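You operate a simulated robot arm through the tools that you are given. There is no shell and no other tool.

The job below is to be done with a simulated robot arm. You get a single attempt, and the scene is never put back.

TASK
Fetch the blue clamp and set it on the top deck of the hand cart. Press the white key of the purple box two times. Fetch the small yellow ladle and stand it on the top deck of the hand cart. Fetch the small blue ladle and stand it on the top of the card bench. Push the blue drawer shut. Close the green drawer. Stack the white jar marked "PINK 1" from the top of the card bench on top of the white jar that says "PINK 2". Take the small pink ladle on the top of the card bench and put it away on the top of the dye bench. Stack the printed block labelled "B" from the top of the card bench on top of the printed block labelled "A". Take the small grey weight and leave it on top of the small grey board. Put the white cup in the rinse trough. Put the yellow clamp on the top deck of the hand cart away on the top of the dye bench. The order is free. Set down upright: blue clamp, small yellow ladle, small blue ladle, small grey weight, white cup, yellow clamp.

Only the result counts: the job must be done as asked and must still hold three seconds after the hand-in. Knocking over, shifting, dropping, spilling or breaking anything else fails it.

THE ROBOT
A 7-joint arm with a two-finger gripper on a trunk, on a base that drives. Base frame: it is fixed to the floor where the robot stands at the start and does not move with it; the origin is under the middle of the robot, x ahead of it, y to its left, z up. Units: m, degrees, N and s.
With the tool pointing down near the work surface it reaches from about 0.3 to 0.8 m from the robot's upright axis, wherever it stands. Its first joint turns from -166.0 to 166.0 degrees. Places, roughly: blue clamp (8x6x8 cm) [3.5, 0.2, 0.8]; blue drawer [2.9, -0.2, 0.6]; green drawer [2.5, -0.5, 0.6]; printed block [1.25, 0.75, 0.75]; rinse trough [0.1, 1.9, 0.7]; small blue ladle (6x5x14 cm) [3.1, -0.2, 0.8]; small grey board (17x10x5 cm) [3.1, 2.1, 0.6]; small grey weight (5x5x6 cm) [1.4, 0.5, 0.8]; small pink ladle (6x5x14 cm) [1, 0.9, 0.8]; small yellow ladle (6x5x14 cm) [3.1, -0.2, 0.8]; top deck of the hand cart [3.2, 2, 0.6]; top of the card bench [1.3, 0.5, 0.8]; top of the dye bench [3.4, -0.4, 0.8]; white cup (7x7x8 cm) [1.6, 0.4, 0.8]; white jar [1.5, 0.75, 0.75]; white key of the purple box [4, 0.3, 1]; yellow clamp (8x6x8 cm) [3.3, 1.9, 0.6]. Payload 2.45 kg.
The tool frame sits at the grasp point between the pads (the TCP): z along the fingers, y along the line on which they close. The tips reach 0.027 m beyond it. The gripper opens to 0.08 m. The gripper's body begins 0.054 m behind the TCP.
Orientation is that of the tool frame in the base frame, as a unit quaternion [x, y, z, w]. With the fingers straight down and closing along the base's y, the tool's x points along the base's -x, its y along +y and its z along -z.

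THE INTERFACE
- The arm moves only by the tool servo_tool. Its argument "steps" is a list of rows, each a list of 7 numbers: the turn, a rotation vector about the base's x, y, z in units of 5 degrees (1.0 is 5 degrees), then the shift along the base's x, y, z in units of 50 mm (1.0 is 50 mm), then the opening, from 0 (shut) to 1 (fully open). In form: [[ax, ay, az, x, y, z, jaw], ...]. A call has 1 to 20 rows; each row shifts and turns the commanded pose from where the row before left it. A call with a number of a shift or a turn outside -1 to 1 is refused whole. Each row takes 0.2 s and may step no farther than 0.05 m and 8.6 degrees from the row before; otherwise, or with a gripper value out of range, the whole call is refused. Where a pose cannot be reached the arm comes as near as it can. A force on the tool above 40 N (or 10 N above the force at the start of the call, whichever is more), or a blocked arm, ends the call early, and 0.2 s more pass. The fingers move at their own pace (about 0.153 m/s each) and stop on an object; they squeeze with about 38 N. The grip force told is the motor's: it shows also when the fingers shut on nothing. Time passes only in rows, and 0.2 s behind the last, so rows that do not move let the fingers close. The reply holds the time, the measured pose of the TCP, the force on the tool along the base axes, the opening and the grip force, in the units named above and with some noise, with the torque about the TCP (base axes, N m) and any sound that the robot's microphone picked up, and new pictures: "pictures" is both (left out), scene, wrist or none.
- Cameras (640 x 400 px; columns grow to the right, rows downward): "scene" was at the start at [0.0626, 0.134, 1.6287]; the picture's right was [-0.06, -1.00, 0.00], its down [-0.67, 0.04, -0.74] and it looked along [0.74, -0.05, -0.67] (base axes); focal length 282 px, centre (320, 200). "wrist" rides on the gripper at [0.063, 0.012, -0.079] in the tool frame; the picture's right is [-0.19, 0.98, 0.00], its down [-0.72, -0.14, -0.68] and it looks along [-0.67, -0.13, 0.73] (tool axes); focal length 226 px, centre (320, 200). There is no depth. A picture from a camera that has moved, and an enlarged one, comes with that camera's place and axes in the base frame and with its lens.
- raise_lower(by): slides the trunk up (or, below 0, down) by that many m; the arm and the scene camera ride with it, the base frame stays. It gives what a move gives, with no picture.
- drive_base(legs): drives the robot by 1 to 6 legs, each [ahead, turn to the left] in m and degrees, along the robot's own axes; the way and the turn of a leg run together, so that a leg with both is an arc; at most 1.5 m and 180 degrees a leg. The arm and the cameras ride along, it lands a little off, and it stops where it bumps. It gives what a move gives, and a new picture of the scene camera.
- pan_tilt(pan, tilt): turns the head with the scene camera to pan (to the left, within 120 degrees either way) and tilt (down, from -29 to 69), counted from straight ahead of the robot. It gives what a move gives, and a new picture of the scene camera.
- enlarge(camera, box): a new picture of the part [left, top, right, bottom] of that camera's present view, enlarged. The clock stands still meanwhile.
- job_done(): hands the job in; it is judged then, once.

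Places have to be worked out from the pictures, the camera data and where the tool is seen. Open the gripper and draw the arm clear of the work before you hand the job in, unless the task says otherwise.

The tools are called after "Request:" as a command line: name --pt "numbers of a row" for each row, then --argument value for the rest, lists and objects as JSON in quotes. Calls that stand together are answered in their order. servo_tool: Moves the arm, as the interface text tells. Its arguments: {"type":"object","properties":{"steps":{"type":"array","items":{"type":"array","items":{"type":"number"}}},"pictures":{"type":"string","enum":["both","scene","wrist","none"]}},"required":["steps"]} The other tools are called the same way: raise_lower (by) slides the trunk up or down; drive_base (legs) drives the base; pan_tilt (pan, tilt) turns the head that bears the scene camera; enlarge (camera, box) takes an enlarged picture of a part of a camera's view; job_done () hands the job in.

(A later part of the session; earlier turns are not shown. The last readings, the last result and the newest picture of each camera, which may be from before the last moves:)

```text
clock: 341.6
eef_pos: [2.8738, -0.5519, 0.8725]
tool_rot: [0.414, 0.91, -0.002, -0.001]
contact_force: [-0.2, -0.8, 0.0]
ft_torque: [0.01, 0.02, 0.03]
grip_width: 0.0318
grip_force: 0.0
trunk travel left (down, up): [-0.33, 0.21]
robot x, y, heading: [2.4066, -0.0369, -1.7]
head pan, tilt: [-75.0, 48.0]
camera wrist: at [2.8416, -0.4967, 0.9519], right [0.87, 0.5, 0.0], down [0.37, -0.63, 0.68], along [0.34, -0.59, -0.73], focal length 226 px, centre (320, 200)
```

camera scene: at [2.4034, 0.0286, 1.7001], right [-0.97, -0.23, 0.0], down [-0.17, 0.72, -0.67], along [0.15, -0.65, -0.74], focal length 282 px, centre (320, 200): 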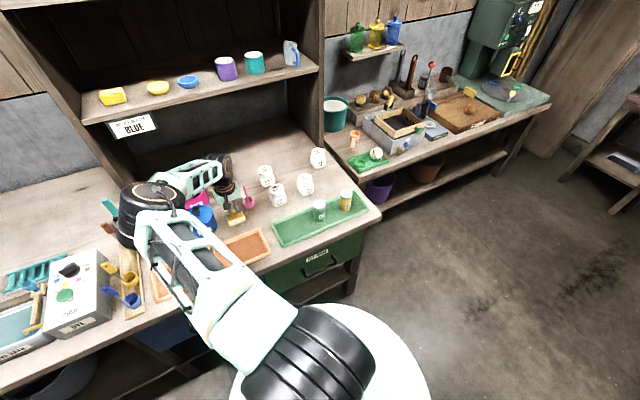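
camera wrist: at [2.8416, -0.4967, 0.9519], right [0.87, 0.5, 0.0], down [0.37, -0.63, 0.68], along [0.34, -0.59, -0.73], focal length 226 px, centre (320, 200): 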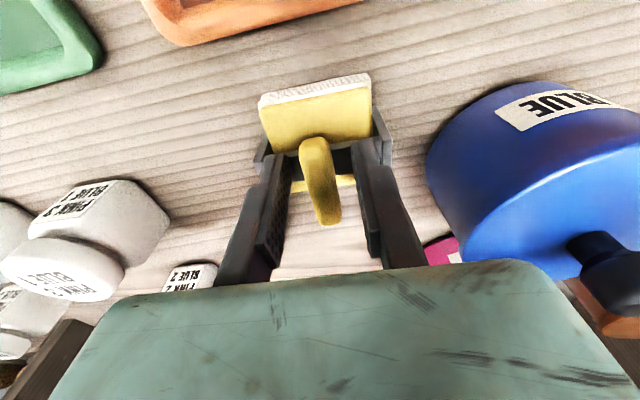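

The clamp stands free. I rise and then move over toward the ladle rack for the blue ladle.

Request:
servo_tool --pt "0 0 0 0 0 0.4 0.4" --pt "0 0 0 0 0 0.8 0.4" --pt "0 0 0 0 0 1 0.4" --pt "0 0 0 0 0 1 0.4" --pt "0 0 0 0 0 1 0.5" --pt "0 0 0 0 0 1 0.6" --pt "0 0 0 0.42 0.81 0 0.6" --pt "0 0 0 0.42 0.81 0 0.6" --pt "0 0 0 0.42 0.81 0 0.6" --pt "0 0 0 0.42 0.81 0 0.6" --pt "0 0 0 0.42 0.81 0 0.6" --pt "0 0 0 0.42 0.81 0 0.6" --pt "0 0 0 0.42 0.81 0 0.6" --pt "0 0 0 0.42 0.81 0 0.6" --pt "0 0 0 0.42 0.81 0 0.6"

Request:
enlarge --camera "scene" --box '[180, 150, 360, 290]'

Request:
enlarge --camera "wrist" --box '[220, 0, 420, 125]'

```text
clock: 344.8
eef_pos: [3.0613, -0.1988, 1.1289]
tool_rot: [0.413, 0.911, -0.002, -0.001]
contact_force: [0.8, -0.5, 0.1]
ft_torque: [0.04, 0.03, 0.02]
grip_width: 0.0479
grip_force: 0.0
out of reach, approached as far as the arm can: row 15
trunk travel left (down, up): [-0.33, 0.21]
robot x, y, heading: [2.4025, -0.0338, -1.4]
head pan, tilt: [-75.0, 48.0]
camera scene: at [2.4046, 0.0274, 1.6998], right [-0.97, -0.23, 0.0], down [-0.17, 0.72, -0.67], along [0.15, -0.65, -0.74], focal length 282 px, centre (320, 200)
camera wrist: at [3.0279, -0.1426, 1.2076], right [0.87, 0.5, 0.0], down [0.37, -0.63, 0.68], along [0.34, -0.59, -0.73], focal length 226 px, centre (320, 200)
```

scene: 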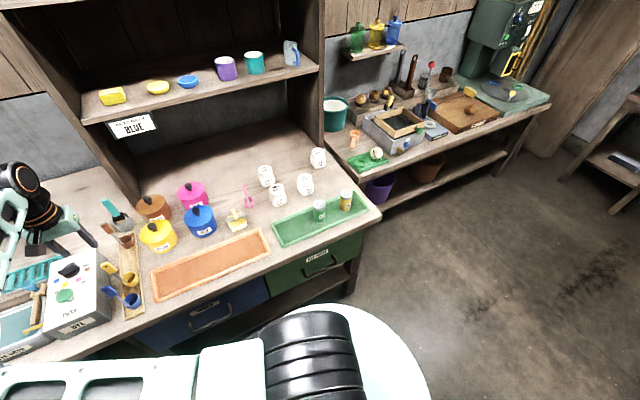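
wrist: 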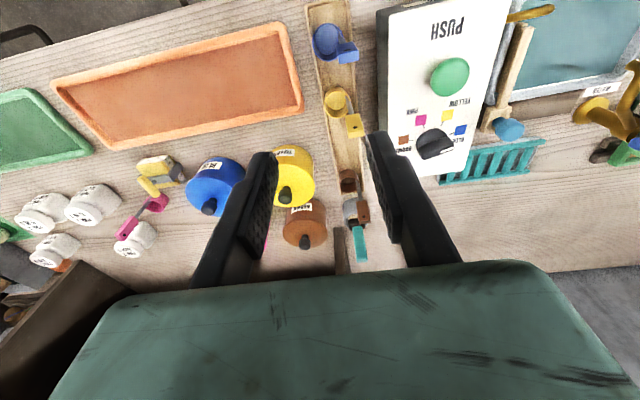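

```text
2.86 times, centred on (270, 220) of scene
camera zoom: at [2.4046, 0.0274, 1.6998], right [-0.97, -0.23, 0.0], down [-0.17, 0.72, -0.67], along [0.15, -0.65, -0.74], focal length 806 px, centre (463, 143)
```

zoom: 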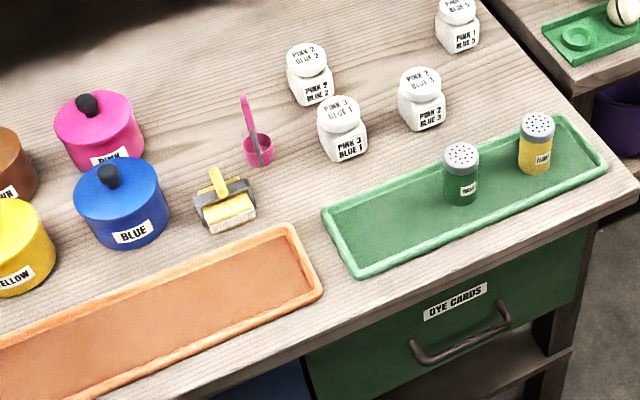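

```text
3.20 times, centred on (320, 62) of wrist
camera zoom: at [3.0279, -0.1426, 1.2076], right [0.87, 0.5, 0.0], down [0.37, -0.63, 0.68], along [0.34, -0.59, -0.73], focal length 723 px, centre (320, 640)
```

zoom: 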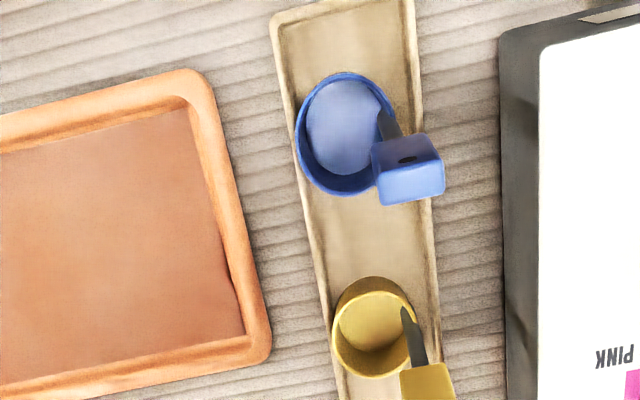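

Clamp and pink ladle both stand well. The blue ladle's handle is at about (3.0775, −0.170), thin along the bench depth; I rotate the tool +90° over it while coming down to z≈1.03.

Request:
servo_tool --pt "0 0 1 0.018 0.032 -0.11 0.6" --pt "0 0 1 0.018 0.032 -0.11 0.6" --pt "0 0 1 0.018 0.032 -0.11 0.6" --pt "0 0 1 0.018 0.032 -0.11 0.6" --pt "0 0 1 0.018 0.032 -0.11 0.6" --pt "0 0 1 0.018 0.032 -0.11 0.6" --pt "0 0 1 0.018 0.032 -0.11 0.6" --pt "0 0 1 0.018 0.032 -0.11 0.6" --pt "0 0 1 0.018 0.032 -0.11 0.6" --pt "0 0 1 0.018 0.032 -0.11 0.6" --pt "0 0 1 0.018 0.032 -0.11 0.6" --pt "0 0 1 0.018 0.032 -0.11 0.6" --pt "0 0 1 0.018 0.032 -0.11 0.6" --pt "0 0 1 0.018 0.032 -0.11 0.6" --pt "0 0 1 0.018 0.032 -0.11 0.6" --pt "0 0 1 0.018 0.032 -0.11 0.6" --pt "0 0 1 0.018 0.032 -0.11 0.6" --pt "0 0 1 0.018 0.032 -0.11 0.6"

Request:
enlarge --camera "wrist" --box '[220, 40, 420, 165]'

```text
clock: 348.6
eef_pos: [3.0737, -0.169, 1.0333]
tool_rot: [-0.352, 0.936, -0.002, 0.001]
contact_force: [-0.1, -0.8, -0.2]
ft_torque: [0.01, -0.03, -0.02]
grip_width: 0.0479
grip_force: 0.1
trunk travel left (down, up): [-0.33, 0.21]
robot x, y, heading: [2.4043, -0.0328, -1.4]
head pan, tilt: [-75.0, 48.0]
camera scene: at [2.4037, 0.0288, 1.7], right [-0.97, -0.23, 0.0], down [-0.17, 0.72, -0.67], along [0.15, -0.65, -0.74], focal length 282 px, centre (320, 200)
camera wrist: at [3.0171, -0.2019, 1.1127], right [-0.5, 0.87, 0.0], down [0.63, 0.37, 0.68], along [0.59, 0.34, -0.73], focal length 226 px, centre (320, 200)
```

scene: 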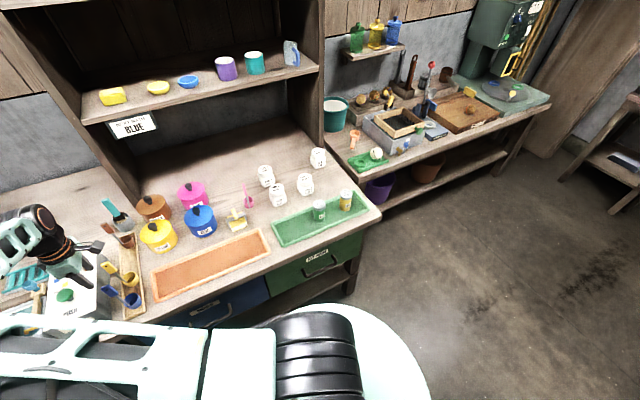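
wrist: 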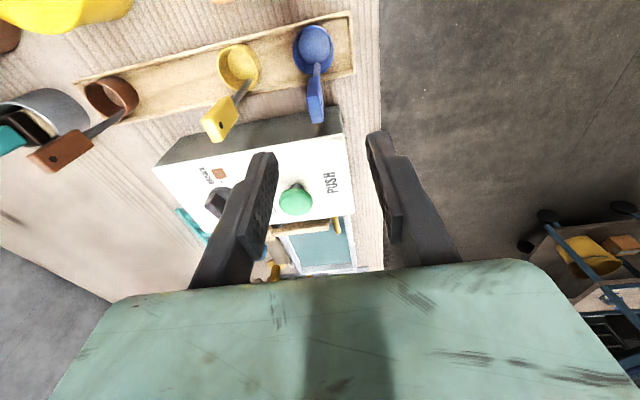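

```text
3.20 times, centred on (320, 102) of wrist
camera zoom: at [3.0171, -0.2019, 1.1127], right [-0.5, 0.87, 0.0], down [0.63, 0.37, 0.68], along [0.59, 0.34, -0.73], focal length 723 px, centre (320, 512)
```

zoom: 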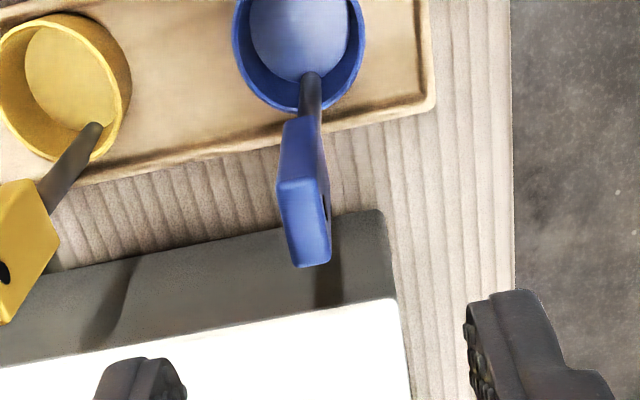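

The handle is nearly on axis. I apply the small correction and descend around the handle.

Request:
servo_tool --pt "0 0 0 0.01 -0.08 -0.6 0.45" --pt "0 0 0 0 0 -0.6 0.45" --pt "0 0 0 0 0 -0.6 0.45" --pt "0 0 0 0 0 0 0.45" --pictures "wrist"

```text
clock: 349.6
eef_pos: [3.0745, -0.1731, 0.9428]
tool_rot: [-0.351, 0.936, -0.001, 0.002]
contact_force: [0.1, 0.4, 0.9]
ft_torque: [0.04, -0.01, -0.02]
grip_width: 0.0361
grip_force: 0.0
trunk travel left (down, up): [-0.33, 0.21]
robot x, y, heading: [2.4037, -0.0348, -1.7]
head pan, tilt: [-75.0, 48.0]
camera wrist: at [3.0185, -0.2059, 1.0216], right [-0.5, 0.87, 0.0], down [0.63, 0.37, 0.68], along [0.59, 0.34, -0.73], focal length 226 px, centre (320, 200)
```

wrist: 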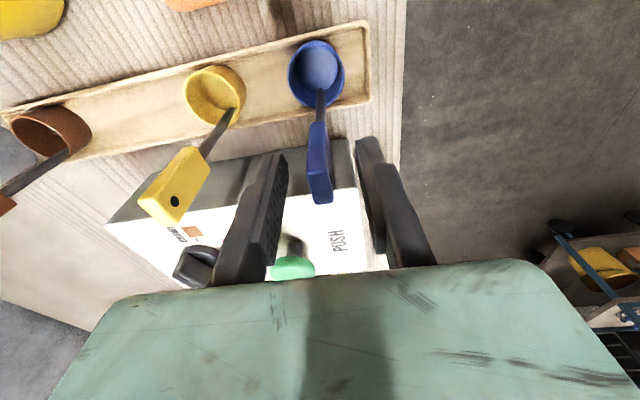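

Handle between the fingers. I lower to 0.91 and close.

Request:
servo_tool --pt "0 0 0 0 0 -0.4 0.45" --pt "0 0 0 0 0 -0.24 0.45" --pt "0 0 0 0 0 0 0" --pt "0 0 0 0 0 0 0" --pt "0 0 0 0 0 0 0" --pictures "wrist"

```text
clock: 350.8
eef_pos: [3.0751, -0.1737, 0.9103]
tool_rot: [-0.351, 0.936, -0.001, 0.001]
contact_force: [-0.3, -0.1, -0.7]
ft_torque: [-0.01, -0.04, -0.01]
grip_width: 0.0089
grip_force: 36.8
trunk travel left (down, up): [-0.33, 0.21]
robot x, y, heading: [2.4052, -0.0336, -1.9]
head pan, tilt: [-75.0, 48.0]
camera wrist: at [3.0178, -0.2062, 0.9902], right [-0.5, 0.87, 0.0], down [0.63, 0.37, 0.68], along [0.59, 0.34, -0.73], focal length 226 px, centre (320, 200)
```

wrist: 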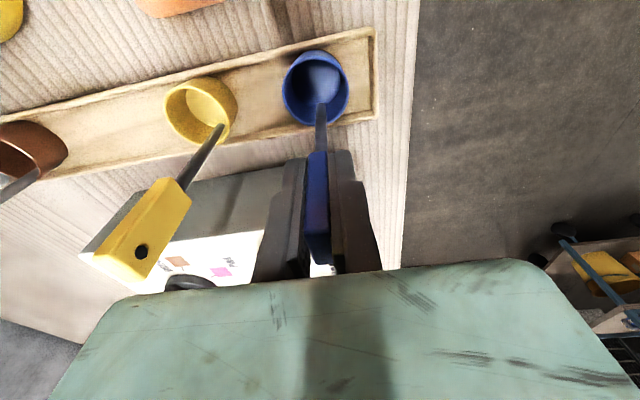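

The blue ladle is gripped. I lift it, raise the trunk, and drive round to behind the card bench.

Request:
servo_tool --pt "0 0 0 0 0 0.4 0" --pt "0 0 0 0 0 0.8 0" --pt "0 0 0 0 0 1 0" --pt "0 0 0 0 0 0.8 0" --pictures "wrist"

Request:
raise_lower --by 0.2

Request:
drive_base --legs '[[0, 58.2], [0.374, 0], [0, 77.7], [1.069, 0], [0, 126]]'

Request:
pan_tilt --pan -30 --tilt 50

```text
clock: 351.8
eef_pos: [3.073, -0.1736, 1.0622]
tool_rot: [-0.352, 0.936, -0.002, 0.003]
contact_force: [0.8, 0.2, -0.7]
ft_torque: [0.01, -0.06, -0.03]
grip_width: 0.0088
grip_force: 37.1
trunk travel left (down, up): [-0.33, 0.21]
robot x, y, heading: [2.4019, -0.0343, -1.6]
head pan, tilt: [-75.0, 48.0]
camera wrist: at [3.0156, -0.2074, 1.1419], right [-0.5, 0.87, 0.0], down [0.63, 0.37, 0.68], along [0.59, 0.34, -0.73], focal length 226 px, centre (320, 200)
```

wrist: 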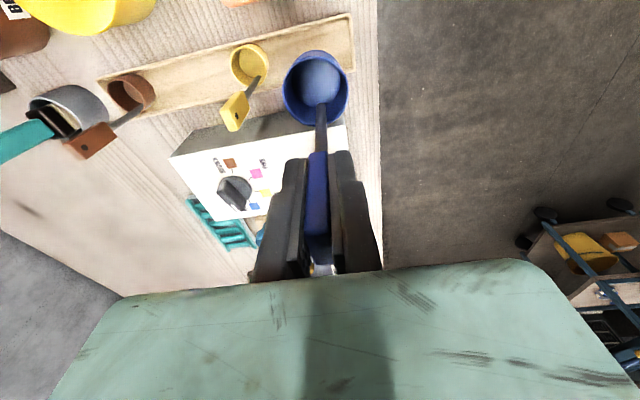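

```text
clock: 353.9
eef_pos: [3.072, -0.1744, 1.2625]
tool_rot: [-0.352, 0.936, -0.001, 0.001]
contact_force: [0.3, -0.3, -1.1]
ft_torque: [-0.01, 0.0, 0.01]
grip_width: 0.0088
grip_force: 36.7
trunk travel left (down, up): [-0.53, 0.01]
robot x, y, heading: [2.404, -0.0302, -1.6]
head pan, tilt: [-75.0, 48.0]
```

```text
clock: 372.9
eef_pos: [1.648, 0.4149, 1.2627]
tool_rot: [0.478, 0.878, -0.003, 0.0]
contact_force: [-0.1, -0.5, -0.8]
ft_torque: [0.03, -0.01, 0.01]
grip_width: 0.009
grip_force: 36.6
trunk travel left (down, up): [-0.53, 0.01]
robot x, y, heading: [1.8838, 1.0569, -99.8]
head pan, tilt: [-75.0, 48.0]
camera scene: at [1.9438, 1.046, 1.9], right [-0.09, 1.0, 0.0], down [0.74, 0.07, -0.67], along [-0.67, -0.06, -0.74], focal length 282 px, centre (320, 200)
```

scene: 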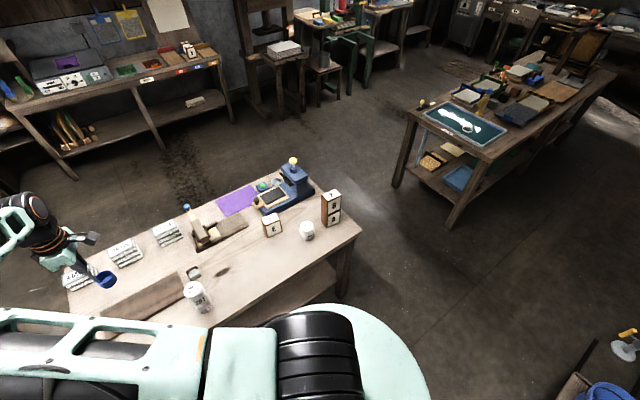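

```text
clock: 374.0
eef_pos: [1.6459, 0.4146, 1.2624]
tool_rot: [0.478, 0.879, -0.001, 0.0]
contact_force: [0.4, 0.0, -1.6]
ft_torque: [0.01, 0.0, 0.01]
grip_width: 0.0092
grip_force: 36.9
trunk travel left (down, up): [-0.53, 0.01]
robot x, y, heading: [1.8831, 1.0605, -100.0]
head pan, tilt: [-30.0, 50.0]
camera scene: at [1.9726, 0.994, 1.8973], right [-0.77, 0.64, 0.0], down [0.49, 0.59, -0.64], along [-0.41, -0.49, -0.77], focal length 282 px, centre (320, 200)
```

scene: 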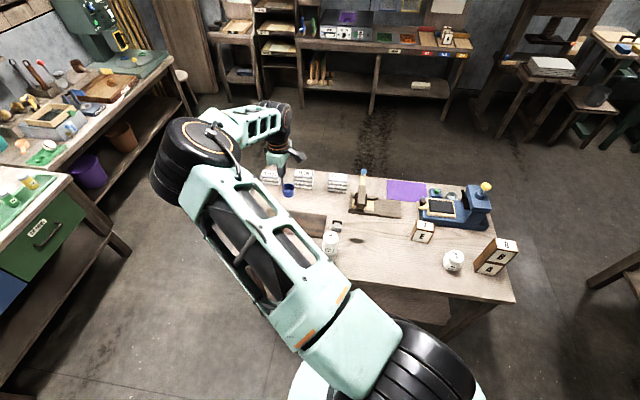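

I'm behind the card bench. I check the wrist view of the free place where the cup stood.

Request:
enlarge --camera "wrist" --box '[0, 0, 640, 400]'

```text
1.00 times, centred on (320, 200) of wrist (not enlarged: the box is as wide or as high as the picture)
camera zoom: at [1.6233, 0.4751, 1.3414], right [0.93, 0.37, 0.0], down [0.27, -0.68, 0.68], along [0.25, -0.64, -0.73], focal length 226 px, centre (320, 200)
```

zoom: 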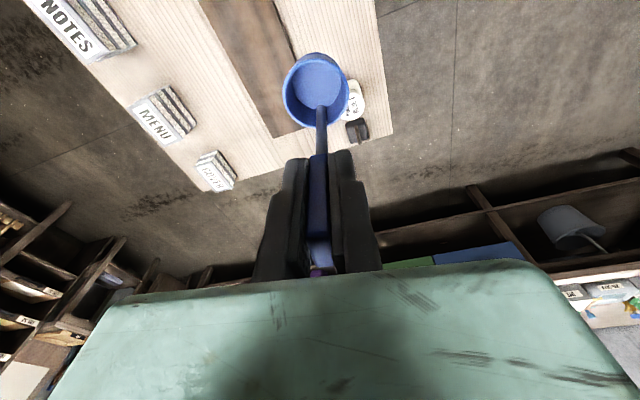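

The strip between board and back edge is clear. I target (1.662, 0.4435), keeping the hand's camera clear of the jar stack, and lower the trunk.

Request:
servo_tool --pt "0 0 0 0.32 0.58 0 0" --pt "0 0 0 0 0 0 0" --pictures "none"

Request:
raise_lower --by -0.25

Request:
enlarge --camera "wrist" --box '[0, 0, 640, 400]'

Request:
enlarge --camera "scene" --box '[220, 130, 400, 270]'

```text
clock: 374.6
eef_pos: [1.6629, 0.4425, 1.2617]
tool_rot: [0.477, 0.879, -0.002, 0.0]
contact_force: [-0.4, -0.4, -0.7]
ft_torque: [0.04, -0.02, 0.01]
grip_width: 0.0088
grip_force: 36.8
trunk travel left (down, up): [-0.53, 0.01]
robot x, y, heading: [1.8839, 1.0585, -99.8]
head pan, tilt: [-30.0, 50.0]
```

```text
clock: 377.2
eef_pos: [1.6646, 0.4438, 1.0133]
tool_rot: [0.478, 0.878, -0.002, -0.001]
contact_force: [0.0, 0.1, 0.1]
ft_torque: [-0.01, -0.05, 0.0]
grip_width: 0.0089
grip_force: 36.6
trunk travel left (down, up): [-0.28, 0.26]
robot x, y, heading: [1.8829, 1.0573, -99.9]
head pan, tilt: [-30.0, 50.0]
```

```text
1.00 times, centred on (320, 200) of wrist (not enlarged: the box is as wide or as high as the picture)
camera zoom: at [1.6395, 0.5038, 1.0917], right [0.93, 0.37, 0.0], down [0.27, -0.68, 0.68], along [0.25, -0.64, -0.73], focal length 226 px, centre (320, 200)
```

zoom: 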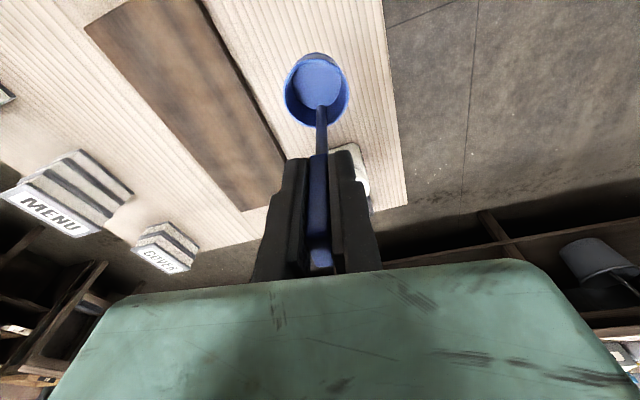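

```text
2.86 times, centred on (310, 200) of scene
camera zoom: at [1.9727, 0.9941, 1.6474], right [-0.77, 0.64, 0.0], down [0.49, 0.59, -0.64], along [-0.41, -0.49, -0.77], focal length 806 px, centre (349, 200)
```

zoom: 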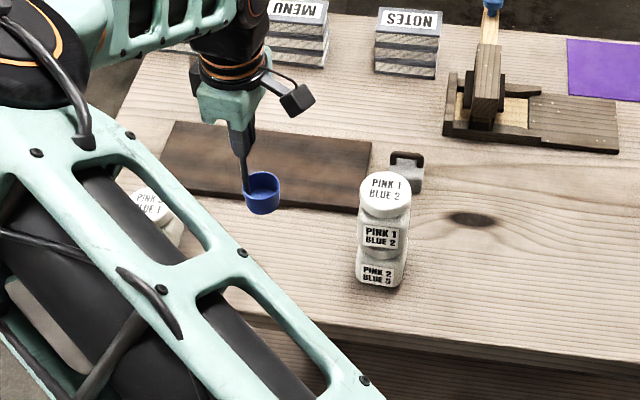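

The ladle hangs over the clear strip, between the PINK 5 jar and the jar stack. I descend, then step to contact.

Request:
servo_tool --pt "0 0 0 0 0 -0.7 0" --pt "0 0 0 0 0 -0.7 0" --pt "0 0 0 0 0 -0.5 0" --pt "0 0 0 0 0 0 0" --pictures "both"

Request:
servo_tool --pt "0 0 0 0 0 -0.1 0" --pt "0 0 0 0 0 -0.1 0" --pt "0 0 0 0 0 0 0" --pictures "none"

```text
clock: 378.2
eef_pos: [1.6622, 0.4433, 0.9168]
tool_rot: [0.478, 0.878, -0.002, 0.0]
contact_force: [-0.8, -0.4, 0.3]
ft_torque: [-0.02, 0.02, 0.01]
grip_width: 0.0088
grip_force: 36.3
trunk travel left (down, up): [-0.28, 0.26]
robot x, y, heading: [1.8821, 1.0615, -100.0]
head pan, tilt: [-30.0, 50.0]
camera scene: at [1.9727, 0.9939, 1.6473], right [-0.77, 0.64, 0.0], down [0.49, 0.59, -0.64], along [-0.41, -0.49, -0.77], focal length 282 px, centre (320, 200)
camera wrist: at [1.639, 0.5034, 0.996], right [0.93, 0.37, 0.0], down [0.27, -0.68, 0.68], along [0.25, -0.64, -0.73], focal length 226 px, centre (320, 200)
```

scene: 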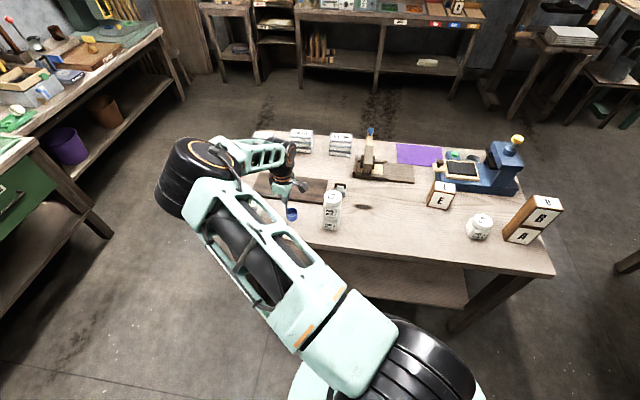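
wrist: 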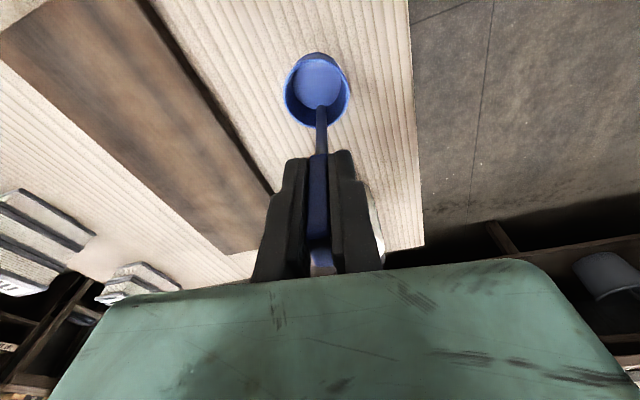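

```text
clock: 379.0
eef_pos: [1.6646, 0.4435, 0.9063]
tool_rot: [0.478, 0.878, -0.003, 0.0]
contact_force: [1.0, 0.0, -0.5]
ft_torque: [0.0, 0.0, 0.0]
grip_width: 0.0088
grip_force: 36.4
trunk travel left (down, up): [-0.28, 0.26]
robot x, y, heading: [1.8801, 1.0569, -100.0]
head pan, tilt: [-30.0, 50.0]
```

Request:
servo_tool --pt "0 0 0 0 0 -0.1 0" --pt "0 0 0 0 0 -0.06 0" --pt "0 0 0 0 0 0 0" --pictures "none"

Request:
servo_tool --pt "0 0 0 0 0 -0.06 0" --pt "0 0 0 0 0 0 0" --pictures "none"

Request:
servo_tool --pt "0 0 0 0 0 -0.06 0" --pt "0 0 0 0 0 0 0" --pictures "none"

```text
clock: 379.8
eef_pos: [1.6644, 0.4437, 0.8988]
tool_rot: [0.478, 0.878, -0.002, 0.0]
contact_force: [0.4, -0.2, -1.3]
ft_torque: [0.05, 0.04, -0.02]
grip_width: 0.0089
grip_force: 37.4
trunk travel left (down, up): [-0.28, 0.26]
robot x, y, heading: [1.8825, 1.0616, -99.8]
head pan, tilt: [-30.0, 50.0]
```

```text
clock: 380.4
eef_pos: [1.6629, 0.443, 0.8959]
tool_rot: [0.478, 0.878, -0.002, 0.0]
contact_force: [0.2, -0.2, -0.6]
ft_torque: [0.02, 0.0, 0.01]
grip_width: 0.0089
grip_force: 36.6
trunk travel left (down, up): [-0.28, 0.26]
robot x, y, heading: [1.8803, 1.0577, -99.8]
head pan, tilt: [-30.0, 50.0]
```

```text
clock: 381.0
eef_pos: [1.6638, 0.4439, 0.8938]
tool_rot: [0.478, 0.878, -0.002, 0.0]
contact_force: [-0.1, -0.3, -0.3]
ft_torque: [0.02, 0.01, 0.0]
grip_width: 0.0087
grip_force: 36.3
trunk travel left (down, up): [-0.28, 0.26]
robot x, y, heading: [1.8821, 1.0621, -99.9]
head pan, tilt: [-30.0, 50.0]
```

No contact yet; keep stepping down.

Request:
servo_tool --pt "0 0 0 0 0 -0.06 0" --pt "0 0 0 0 0 0 0" --pictures "none"

Request:
servo_tool --pt "0 0 0 0 0 -0.06 0" --pt "0 0 0 0 0 0 0" --pictures "none"

Request:
servo_tool --pt "0 0 0 0 0 -0.06 0" --pt "0 0 0 0 0 0 0" --pictures "none"

```text
clock: 381.6
eef_pos: [1.6639, 0.4451, 0.8895]
tool_rot: [0.478, 0.878, -0.002, -0.001]
contact_force: [-0.6, -0.3, -1.0]
ft_torque: [-0.02, 0.03, 0.0]
grip_width: 0.0089
grip_force: 36.7
trunk travel left (down, up): [-0.28, 0.26]
robot x, y, heading: [1.8831, 1.0558, -100.1]
head pan, tilt: [-30.0, 50.0]
```

```text
clock: 382.2
eef_pos: [1.6637, 0.4449, 0.8877]
tool_rot: [0.478, 0.878, -0.001, 0.0]
contact_force: [0.0, -0.3, -0.5]
ft_torque: [-0.02, -0.01, -0.02]
grip_width: 0.0087
grip_force: 36.4
trunk travel left (down, up): [-0.28, 0.26]
robot x, y, heading: [1.8812, 1.0615, -99.8]
head pan, tilt: [-30.0, 50.0]
```

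```text
clock: 382.8
eef_pos: [1.6647, 0.4436, 0.8844]
tool_rot: [0.478, 0.879, -0.003, -0.001]
contact_force: [0.7, 0.7, 10.6]
ft_torque: [0.31, -0.09, -0.01]
grip_width: 0.0089
grip_force: 36.7
trunk travel left (down, up): [-0.28, 0.26]
robot x, y, heading: [1.8812, 1.0594, -100.1]
head pan, tilt: [-30.0, 50.0]
```

Contact (10 N). I open and rise.

Request:
servo_tool --pt "0 0 0 0 0 0.02 0" --pt "0 0 0 0 0 0 0.25" --pt "0 0 0 0 0 0 0.45" --pt "0 0 0 0 0 0 0.45" --pictures "wrist"

Request:
servo_tool --pt "0 0 0 0 0 0.4 0.45" --pt "0 0 0 0 0 0.8 0.45" --pt "0 0 0 0 0 1 0.45" --pt "0 0 0 0 0 1 0.45" --pt "0 0 0 0 0 0 0.45"

Request:
enlarge --camera "scene" --box '[240, 150, 400, 260]'

```text
clock: 383.8
eef_pos: [1.6642, 0.4434, 0.8852]
tool_rot: [0.478, 0.878, -0.002, 0.001]
contact_force: [0.4, 0.5, 0.7]
ft_torque: [0.0, -0.01, -0.01]
grip_width: 0.0357
grip_force: 0.2
trunk travel left (down, up): [-0.28, 0.26]
robot x, y, heading: [1.8842, 1.0616, -99.8]
head pan, tilt: [-30.0, 50.0]
camera wrist: at [1.6396, 0.5038, 0.9644], right [0.93, 0.37, 0.0], down [0.27, -0.68, 0.68], along [0.25, -0.64, -0.73], focal length 226 px, centre (320, 200)
```

wrist: 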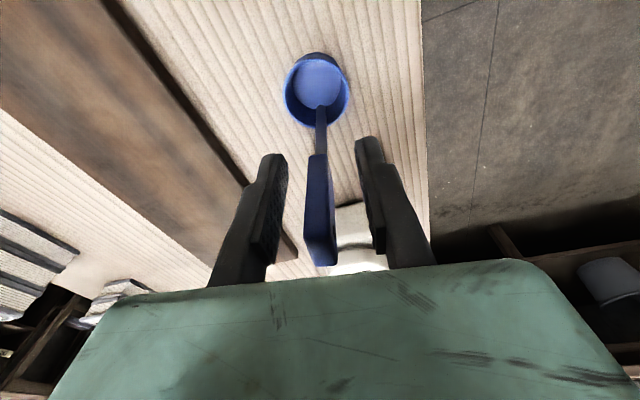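

```text
clock: 385.0
eef_pos: [1.6676, 0.4439, 1.0453]
tool_rot: [0.477, 0.879, -0.001, 0.0]
contact_force: [-0.4, -0.7, -0.2]
ft_torque: [0.02, -0.03, -0.02]
grip_width: 0.0358
grip_force: 0.0
trunk travel left (down, up): [-0.28, 0.26]
robot x, y, heading: [1.8801, 1.0584, -100.1]
head pan, tilt: [-30.0, 50.0]
camera scene: at [1.9728, 0.9941, 1.6472], right [-0.77, 0.64, 0.0], down [0.49, 0.59, -0.64], along [-0.41, -0.49, -0.77], focal length 282 px, centre (320, 200)
camera wrist: at [1.643, 0.5026, 1.125], right [0.93, 0.37, 0.0], down [0.27, -0.68, 0.68], along [0.25, -0.63, -0.73], focal length 226 px, centre (320, 200)
```

scene: 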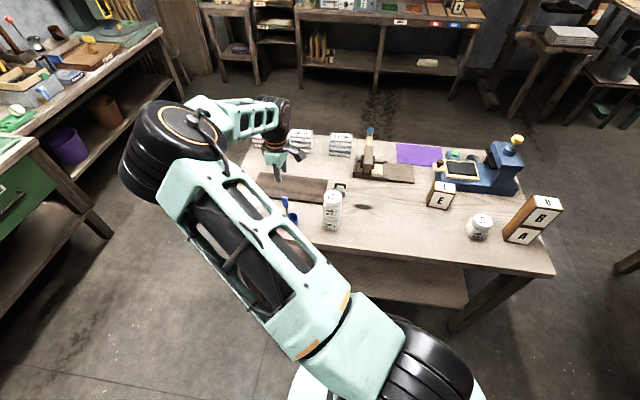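
wrist: 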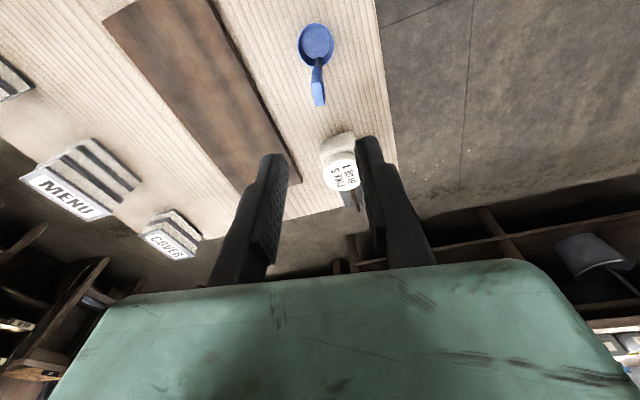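

```text
3.64 times, centred on (320, 205) of scene
camera zoom: at [1.9728, 0.9941, 1.6472], right [-0.77, 0.64, 0.0], down [0.49, 0.59, -0.64], along [-0.41, -0.49, -0.77], focal length 1026 px, centre (320, 182)
```

zoom: 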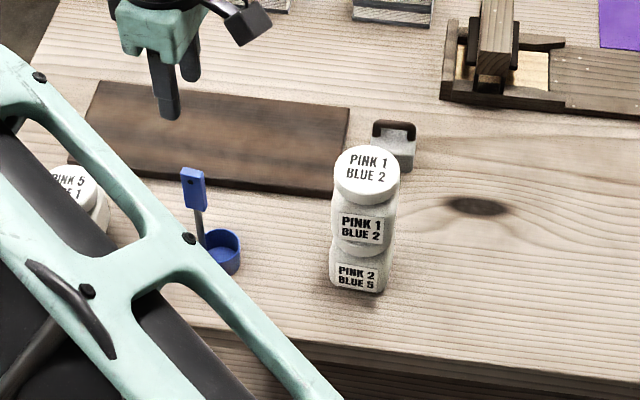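

The blue ladle stands upright on the card bench. Next the grey weight near (1.42,0.46); I move above it, aligning the fingers to close along the bench depth.

Request:
servo_tool --pt "0 0 0.8 -0.97 0.07 0 0.6" --pt "0 0 0.8 -0.97 0.07 0 0.8" --pt "0 0 0 -0.97 0.07 0 1" --pt "0 0 0 -0.97 0.07 0 1" --pt "0 0 0 -0.97 0.07 0 1" --pt "0 0 0 0 0 0 1"

Request:
enlarge --camera "wrist" --box '[220, 0, 420, 125]'

```text
clock: 386.4
eef_pos: [1.4217, 0.4582, 1.0448]
tool_rot: [0.415, 0.91, -0.002, 0.0]
contact_force: [-0.4, -0.7, -0.3]
ft_torque: [-0.02, 0.0, 0.01]
grip_width: 0.0801
grip_force: 0.0
trunk travel left (down, up): [-0.28, 0.26]
robot x, y, heading: [1.8826, 1.0573, -99.9]
head pan, tilt: [-30.0, 50.0]
camera scene: at [1.9724, 0.9941, 1.6473], right [-0.77, 0.64, 0.0], down [0.49, 0.59, -0.64], along [-0.41, -0.49, -0.77], focal length 282 px, centre (320, 200)
camera wrist: at [1.3891, 0.5148, 1.1237], right [0.87, 0.5, 0.0], down [0.36, -0.63, 0.68], along [0.34, -0.59, -0.73], focal length 226 px, centre (320, 200)
```

scene: 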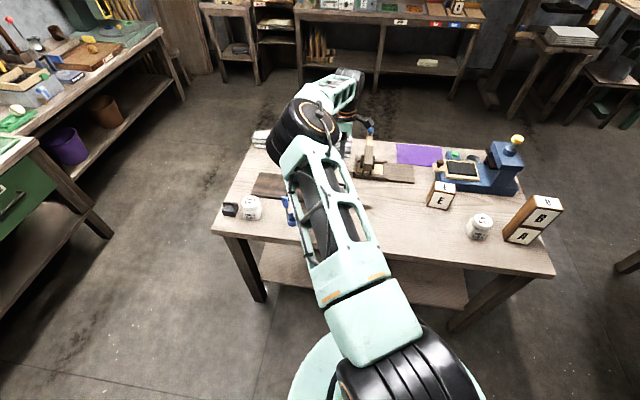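
wrist: 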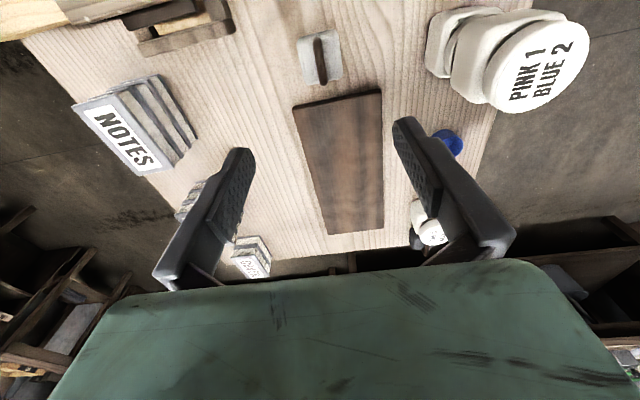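

```text
3.20 times, centred on (320, 62) of wrist
camera zoom: at [1.3891, 0.5148, 1.1237], right [0.87, 0.5, 0.0], down [0.36, -0.63, 0.68], along [0.34, -0.59, -0.73], focal length 723 px, centre (320, 640)
```

zoom: 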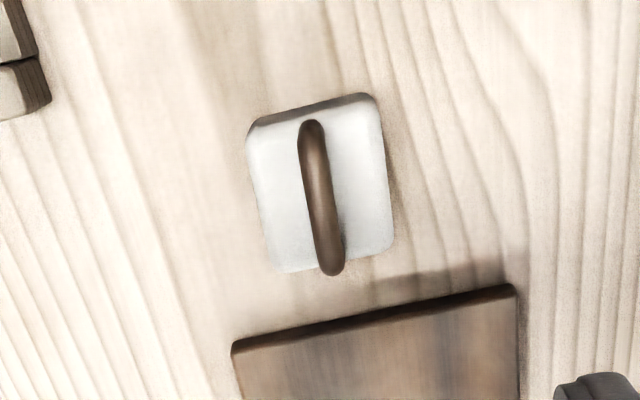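

The weight is ~8 mm toward the camera side from the tool axis; aligned. I correct and descend.

Request:
servo_tool --pt "0 0 0 -0.105 0.12 -0.8 1" --pt "0 0 0 0 0 -0.8 1" --pt "0 0 0 0 0 -0.8 1" --pt "0 0 0 0 0 0 1" --pictures "wrist"

```text
clock: 387.4
eef_pos: [1.4155, 0.4667, 0.9251]
tool_rot: [0.416, 0.909, -0.001, 0.0]
contact_force: [-1.0, 0.2, 0.5]
ft_torque: [0.01, 0.0, 0.01]
grip_width: 0.0802
grip_force: 0.1
trunk travel left (down, up): [-0.28, 0.26]
robot x, y, heading: [1.8811, 1.0612, -99.8]
head pan, tilt: [-30.0, 50.0]
camera wrist: at [1.3836, 0.5221, 1.0048], right [0.87, 0.5, 0.0], down [0.36, -0.63, 0.68], along [0.34, -0.59, -0.73], focal length 226 px, centre (320, 200)
```

wrist: 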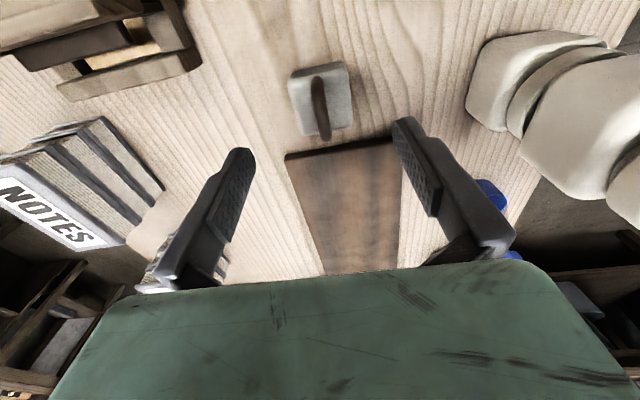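

Centred. I descend to z≈0.825 and close on the body.

Request:
servo_tool --pt "0 0 0 -0.04 0.05 -0.8 1" --pt "0 0 0 0 0 -0.8 1" --pt "0 0 0 0 0 -0.3 1" --pt "0 0 0 0 0 -0.1 1" --pt "0 0 0 0 0 0 1" --pictures "wrist"

Request:
servo_tool --pt "0 0 0 0 0 0 0.3" --pt "0 0 0 0 0 0 0.3" --pt "0 0 0 0 0 0 0.3" --pt "0 0 0 0 0 0 0.3" --pictures "wrist"

```text
clock: 388.6
eef_pos: [1.4141, 0.4681, 0.8242]
tool_rot: [0.416, 0.909, -0.002, 0.0]
contact_force: [-0.3, 0.1, -0.6]
ft_torque: [-0.01, -0.04, 0.04]
grip_width: 0.0798
grip_force: 0.2
trunk travel left (down, up): [-0.28, 0.26]
robot x, y, heading: [1.8802, 1.0596, -99.7]
head pan, tilt: [-30.0, 50.0]
camera wrist: at [1.3821, 0.5248, 0.904], right [0.87, 0.5, 0.0], down [0.36, -0.63, 0.68], along [0.34, -0.59, -0.73], focal length 226 px, centre (320, 200)
```

wrist: 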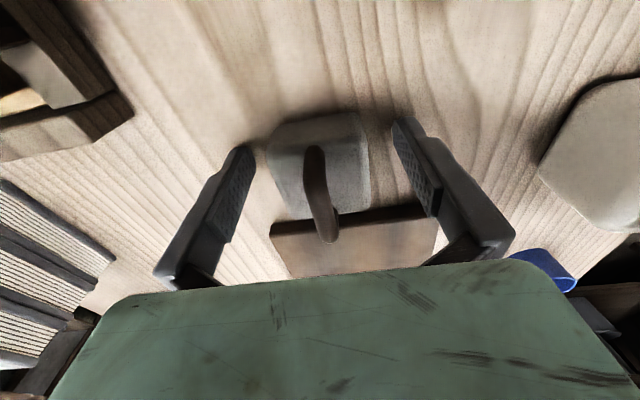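

```text
clock: 389.6
eef_pos: [1.4144, 0.4694, 0.8241]
tool_rot: [0.415, 0.91, -0.002, 0.001]
contact_force: [0.4, 0.3, 0.5]
ft_torque: [-0.01, 0.04, 0.0]
grip_width: 0.0495
grip_force: 38.0
trunk travel left (down, up): [-0.28, 0.26]
robot x, y, heading: [1.884, 1.0608, -99.9]
head pan, tilt: [-30.0, 50.0]
camera wrist: at [1.3821, 0.5247, 0.9039], right [0.87, 0.5, 0.0], down [0.36, -0.63, 0.68], along [0.34, -0.59, -0.73], focal length 226 px, centre (320, 200)
```

wrist: 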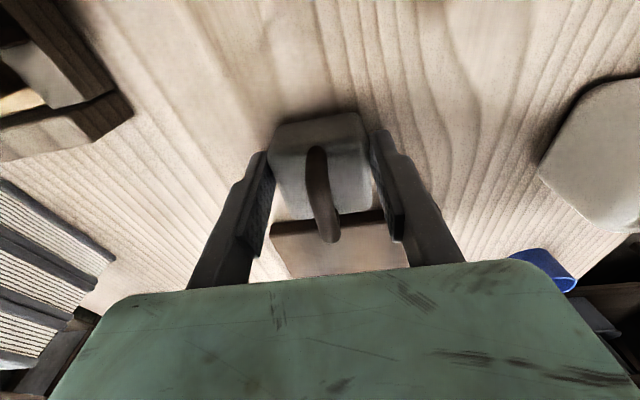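

The weight is held (0.0495). I lift, raise the trunk, back away from the bench and drive to the cart.

Request:
servo_tool --pt "0 0 0 0 0 0.3 0.3" --pt "0 0 0 0 0 0.7 0.3" --pt "0 0 0 0 0 1 0.3" --pt "0 0 0 0 0 1 0.3" --pt "0 0 0 0 0 1 0.3" --pt "0 0 0 0 0 0 0.3" --pictures "wrist"

Request:
raise_lower --by 0.2

Request:
drive_base --legs '[[-0.15, 0], [0, 129.9], [0.843, 0], [0, 45.9]]'

Request:
pan_tilt --pan -30 --tilt 50

Request:
enlarge --camera "wrist" --box '[0, 0, 640, 400]'

```text
clock: 391.0
eef_pos: [1.4137, 0.4688, 1.0238]
tool_rot: [0.415, 0.91, -0.002, 0.0]
contact_force: [-0.3, -1.2, -2.7]
ft_torque: [0.02, 0.06, 0.01]
grip_width: 0.0496
grip_force: 37.9
trunk travel left (down, up): [-0.28, 0.26]
robot x, y, heading: [1.8788, 1.0557, -99.7]
head pan, tilt: [-30.0, 50.0]
camera wrist: at [1.381, 0.525, 1.1028], right [0.87, 0.5, 0.0], down [0.36, -0.63, 0.68], along [0.34, -0.59, -0.73], focal length 226 px, centre (320, 200)
```

wrist: 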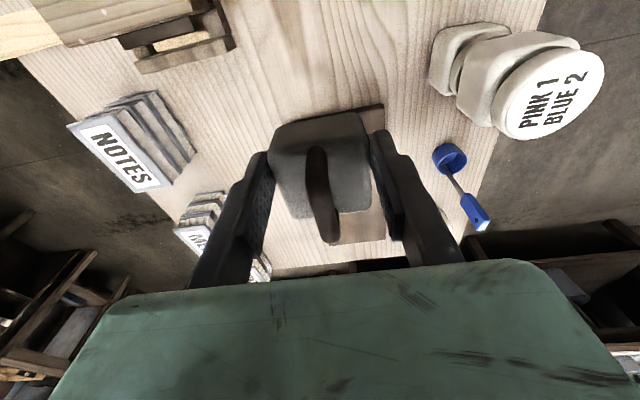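

```text
clock: 393.1
eef_pos: [1.4137, 0.469, 1.2223]
tool_rot: [0.416, 0.909, -0.002, 0.001]
contact_force: [0.9, -0.3, -3.1]
ft_torque: [0.01, -0.01, 0.01]
grip_width: 0.0494
grip_force: 38.0
trunk travel left (down, up): [-0.48, 0.06]
robot x, y, heading: [1.8794, 1.0566, -99.9]
head pan, tilt: [-30.0, 50.0]
```

```text
clock: 406.2
eef_pos: [3.168, 2.1626, 1.2235]
tool_rot: [0.889, -0.457, -0.001, -0.002]
contact_force: [-0.3, -0.3, -2.7]
ft_torque: [-0.02, -0.01, 0.01]
grip_width: 0.0497
grip_force: 38.2
trunk travel left (down, up): [-0.48, 0.06]
robot x, y, heading: [2.6466, 1.6213, 74.7]
head pan, tilt: [-30.0, 50.0]
camera scene: at [2.5591, 1.6895, 1.8472], right [0.71, -0.71, 0.0], down [-0.54, -0.54, -0.64], along [0.46, 0.45, -0.77], focal length 282 px, centre (320, 200)
```

scene: 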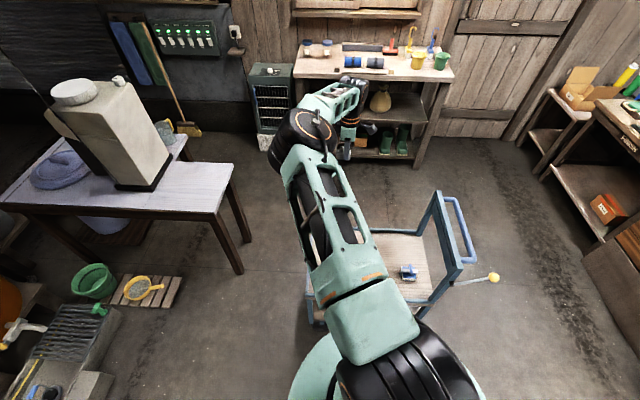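

```text
clock: 406.9
eef_pos: [3.168, 2.1611, 1.2227]
tool_rot: [0.89, -0.457, -0.001, -0.002]
contact_force: [0.1, 0.7, -2.8]
ft_torque: [0.0, -0.01, 0.01]
grip_width: 0.0493
grip_force: 37.8
trunk travel left (down, up): [-0.48, 0.06]
robot x, y, heading: [2.6452, 1.62, 74.8]
head pan, tilt: [-30.0, 50.0]
camera scene: at [2.5596, 1.6891, 1.8473], right [0.71, -0.71, 0.0], down [-0.54, -0.54, -0.64], along [0.46, 0.45, -0.77], focal length 282 px, centre (320, 200)
```

scene: 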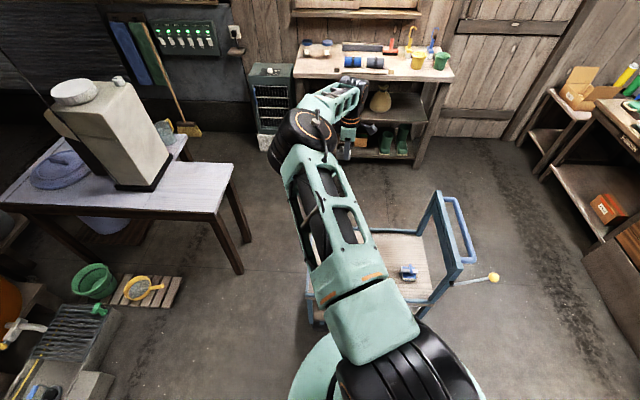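

```text
1.00 times, centred on (320, 200) of wrist (not enlarged: the box is as wide or as high as the picture)
camera zoom: at [3.1948, 2.102, 1.3024], right [-0.91, -0.41, 0.0], down [-0.3, 0.66, 0.68], along [-0.28, 0.62, -0.73], focal length 226 px, centre (320, 200)
```

zoom: 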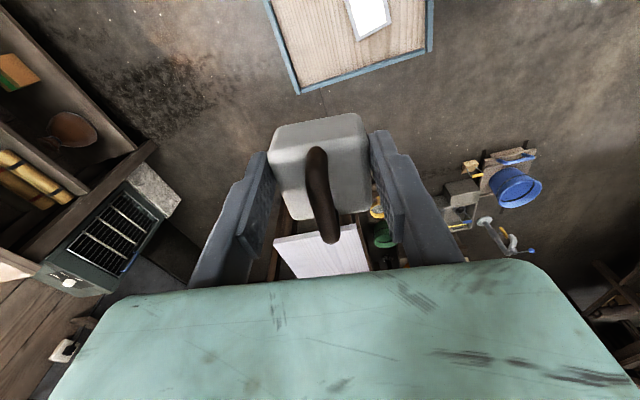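

The board lies toward the robot from the tool. I lower the trunk for a closer measurement of the board.

Request:
raise_lower --by -0.26

Request:
enlarge --camera "wrist" --box '[0, 0, 640, 400]'

Request:
enlarge --camera "scene" --box '[260, 180, 460, 320]'

```text
clock: 409.5
eef_pos: [3.1702, 2.1614, 0.9643]
tool_rot: [0.889, -0.457, 0.0, -0.001]
contact_force: [-0.6, 0.6, -1.2]
ft_torque: [-0.01, -0.02, 0.03]
grip_width: 0.0493
grip_force: 37.9
trunk travel left (down, up): [-0.22, 0.32]
robot x, y, heading: [2.6448, 1.6223, 74.7]
head pan, tilt: [-30.0, 50.0]
```

```text
1.00 times, centred on (320, 200) of wrist (not enlarged: the box is as wide or as high as the picture)
camera zoom: at [3.1947, 2.1019, 1.0428], right [-0.91, -0.41, 0.0], down [-0.3, 0.66, 0.68], along [-0.28, 0.62, -0.73], focal length 226 px, centre (320, 200)
```

zoom: 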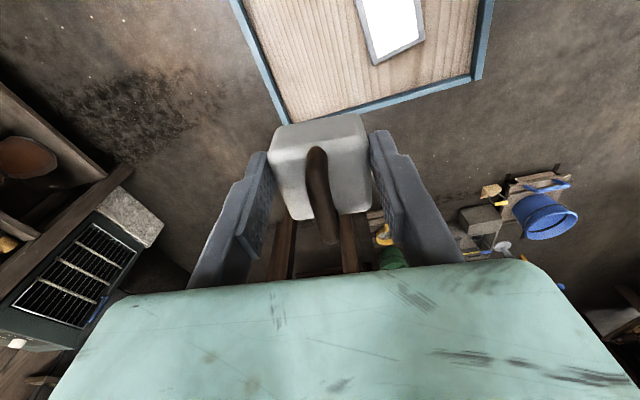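

```text
2.86 times, centred on (360, 250) of scene
camera zoom: at [2.5593, 1.689, 1.5874], right [0.71, -0.71, 0.0], down [-0.54, -0.54, -0.64], along [0.46, 0.45, -0.77], focal length 806 px, centre (206, 57)
```

zoom: 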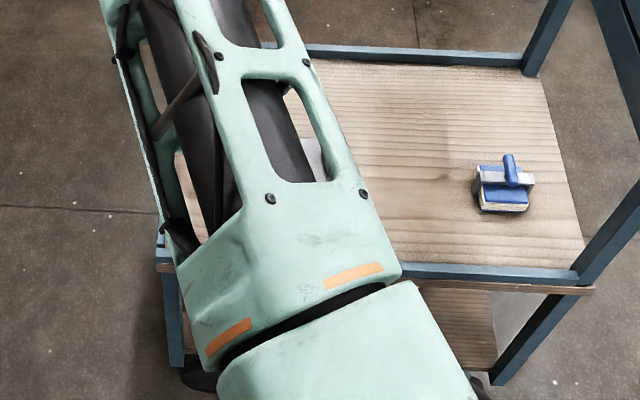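

The board is measured: flat part's centre ≈(3.085, 2.077), with an upright tab at the far end. I move there and descend partway.

Request:
servo_tool --pt "0 0 0 -0.57 -0.56 0 0.3" --pt "0 0 0 -0.57 -0.56 0 0.3" --pt "0 0 0 -0.57 -0.56 0 0.3" --pt "0 0 0 0 0 -0.9 0.3" --pt "0 0 0 0 0 -0.9 0.3" --pt "0 0 0 0 0 -0.9 0.3" --pt "0 0 0 0 0 -0.9 0.3" --pt "0 0 0 0 0 -0.9 0.3" --pt "0 0 0 0 0 0 0.3"

Request:
enlarge --camera "scene" --box '[260, 180, 460, 320]'

```text
clock: 411.5
eef_pos: [3.0863, 2.0788, 0.7362]
tool_rot: [0.89, -0.457, 0.0, -0.002]
contact_force: [-0.1, 0.1, -2.7]
ft_torque: [-0.04, -0.02, -0.02]
grip_width: 0.0493
grip_force: 38.2
trunk travel left (down, up): [-0.22, 0.32]
robot x, y, heading: [2.647, 1.6191, 74.8]
head pan, tilt: [-30.0, 50.0]
camera scene: at [2.5595, 1.6893, 1.5873], right [0.71, -0.71, 0.0], down [-0.54, -0.54, -0.64], along [0.46, 0.45, -0.77], focal length 282 px, centre (320, 200)
camera wrist: at [3.1119, 2.0191, 0.8149], right [-0.91, -0.41, 0.0], down [-0.3, 0.66, 0.68], along [-0.28, 0.62, -0.73], focal length 226 px, centre (320, 200)
```

scene: 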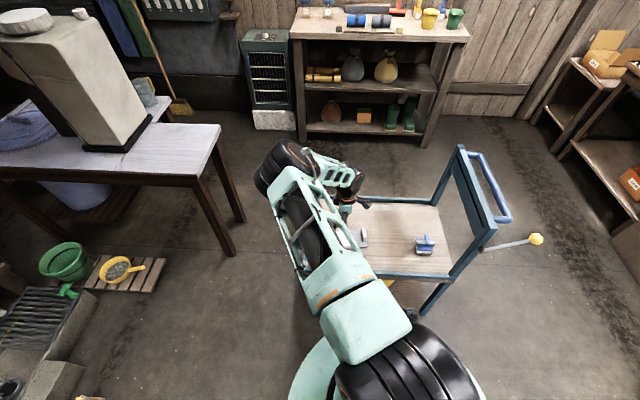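
wrist: 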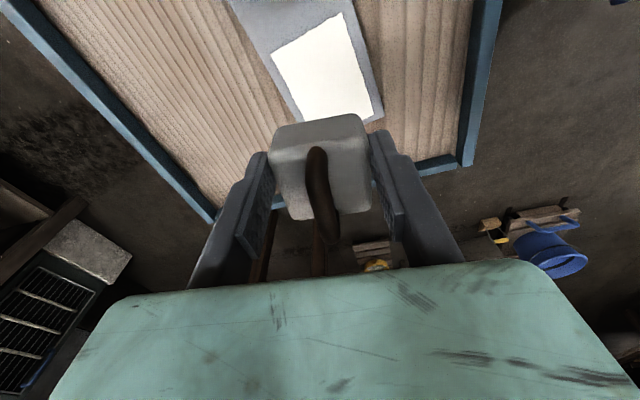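

```text
2.86 times, centred on (360, 250) of scene
camera zoom: at [2.5595, 1.6893, 1.5873], right [0.71, -0.71, 0.0], down [-0.54, -0.54, -0.64], along [0.46, 0.45, -0.77], focal length 806 px, centre (206, 57)
```

zoom: 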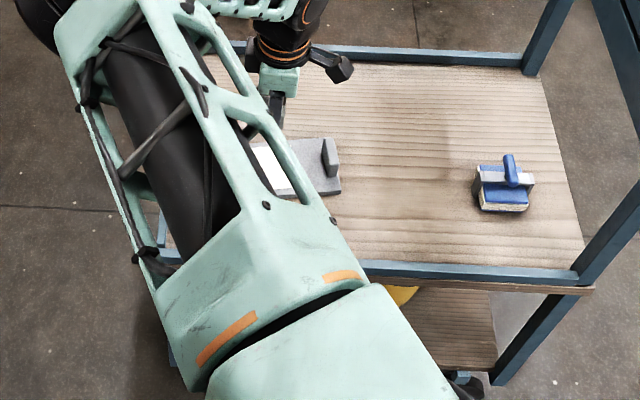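

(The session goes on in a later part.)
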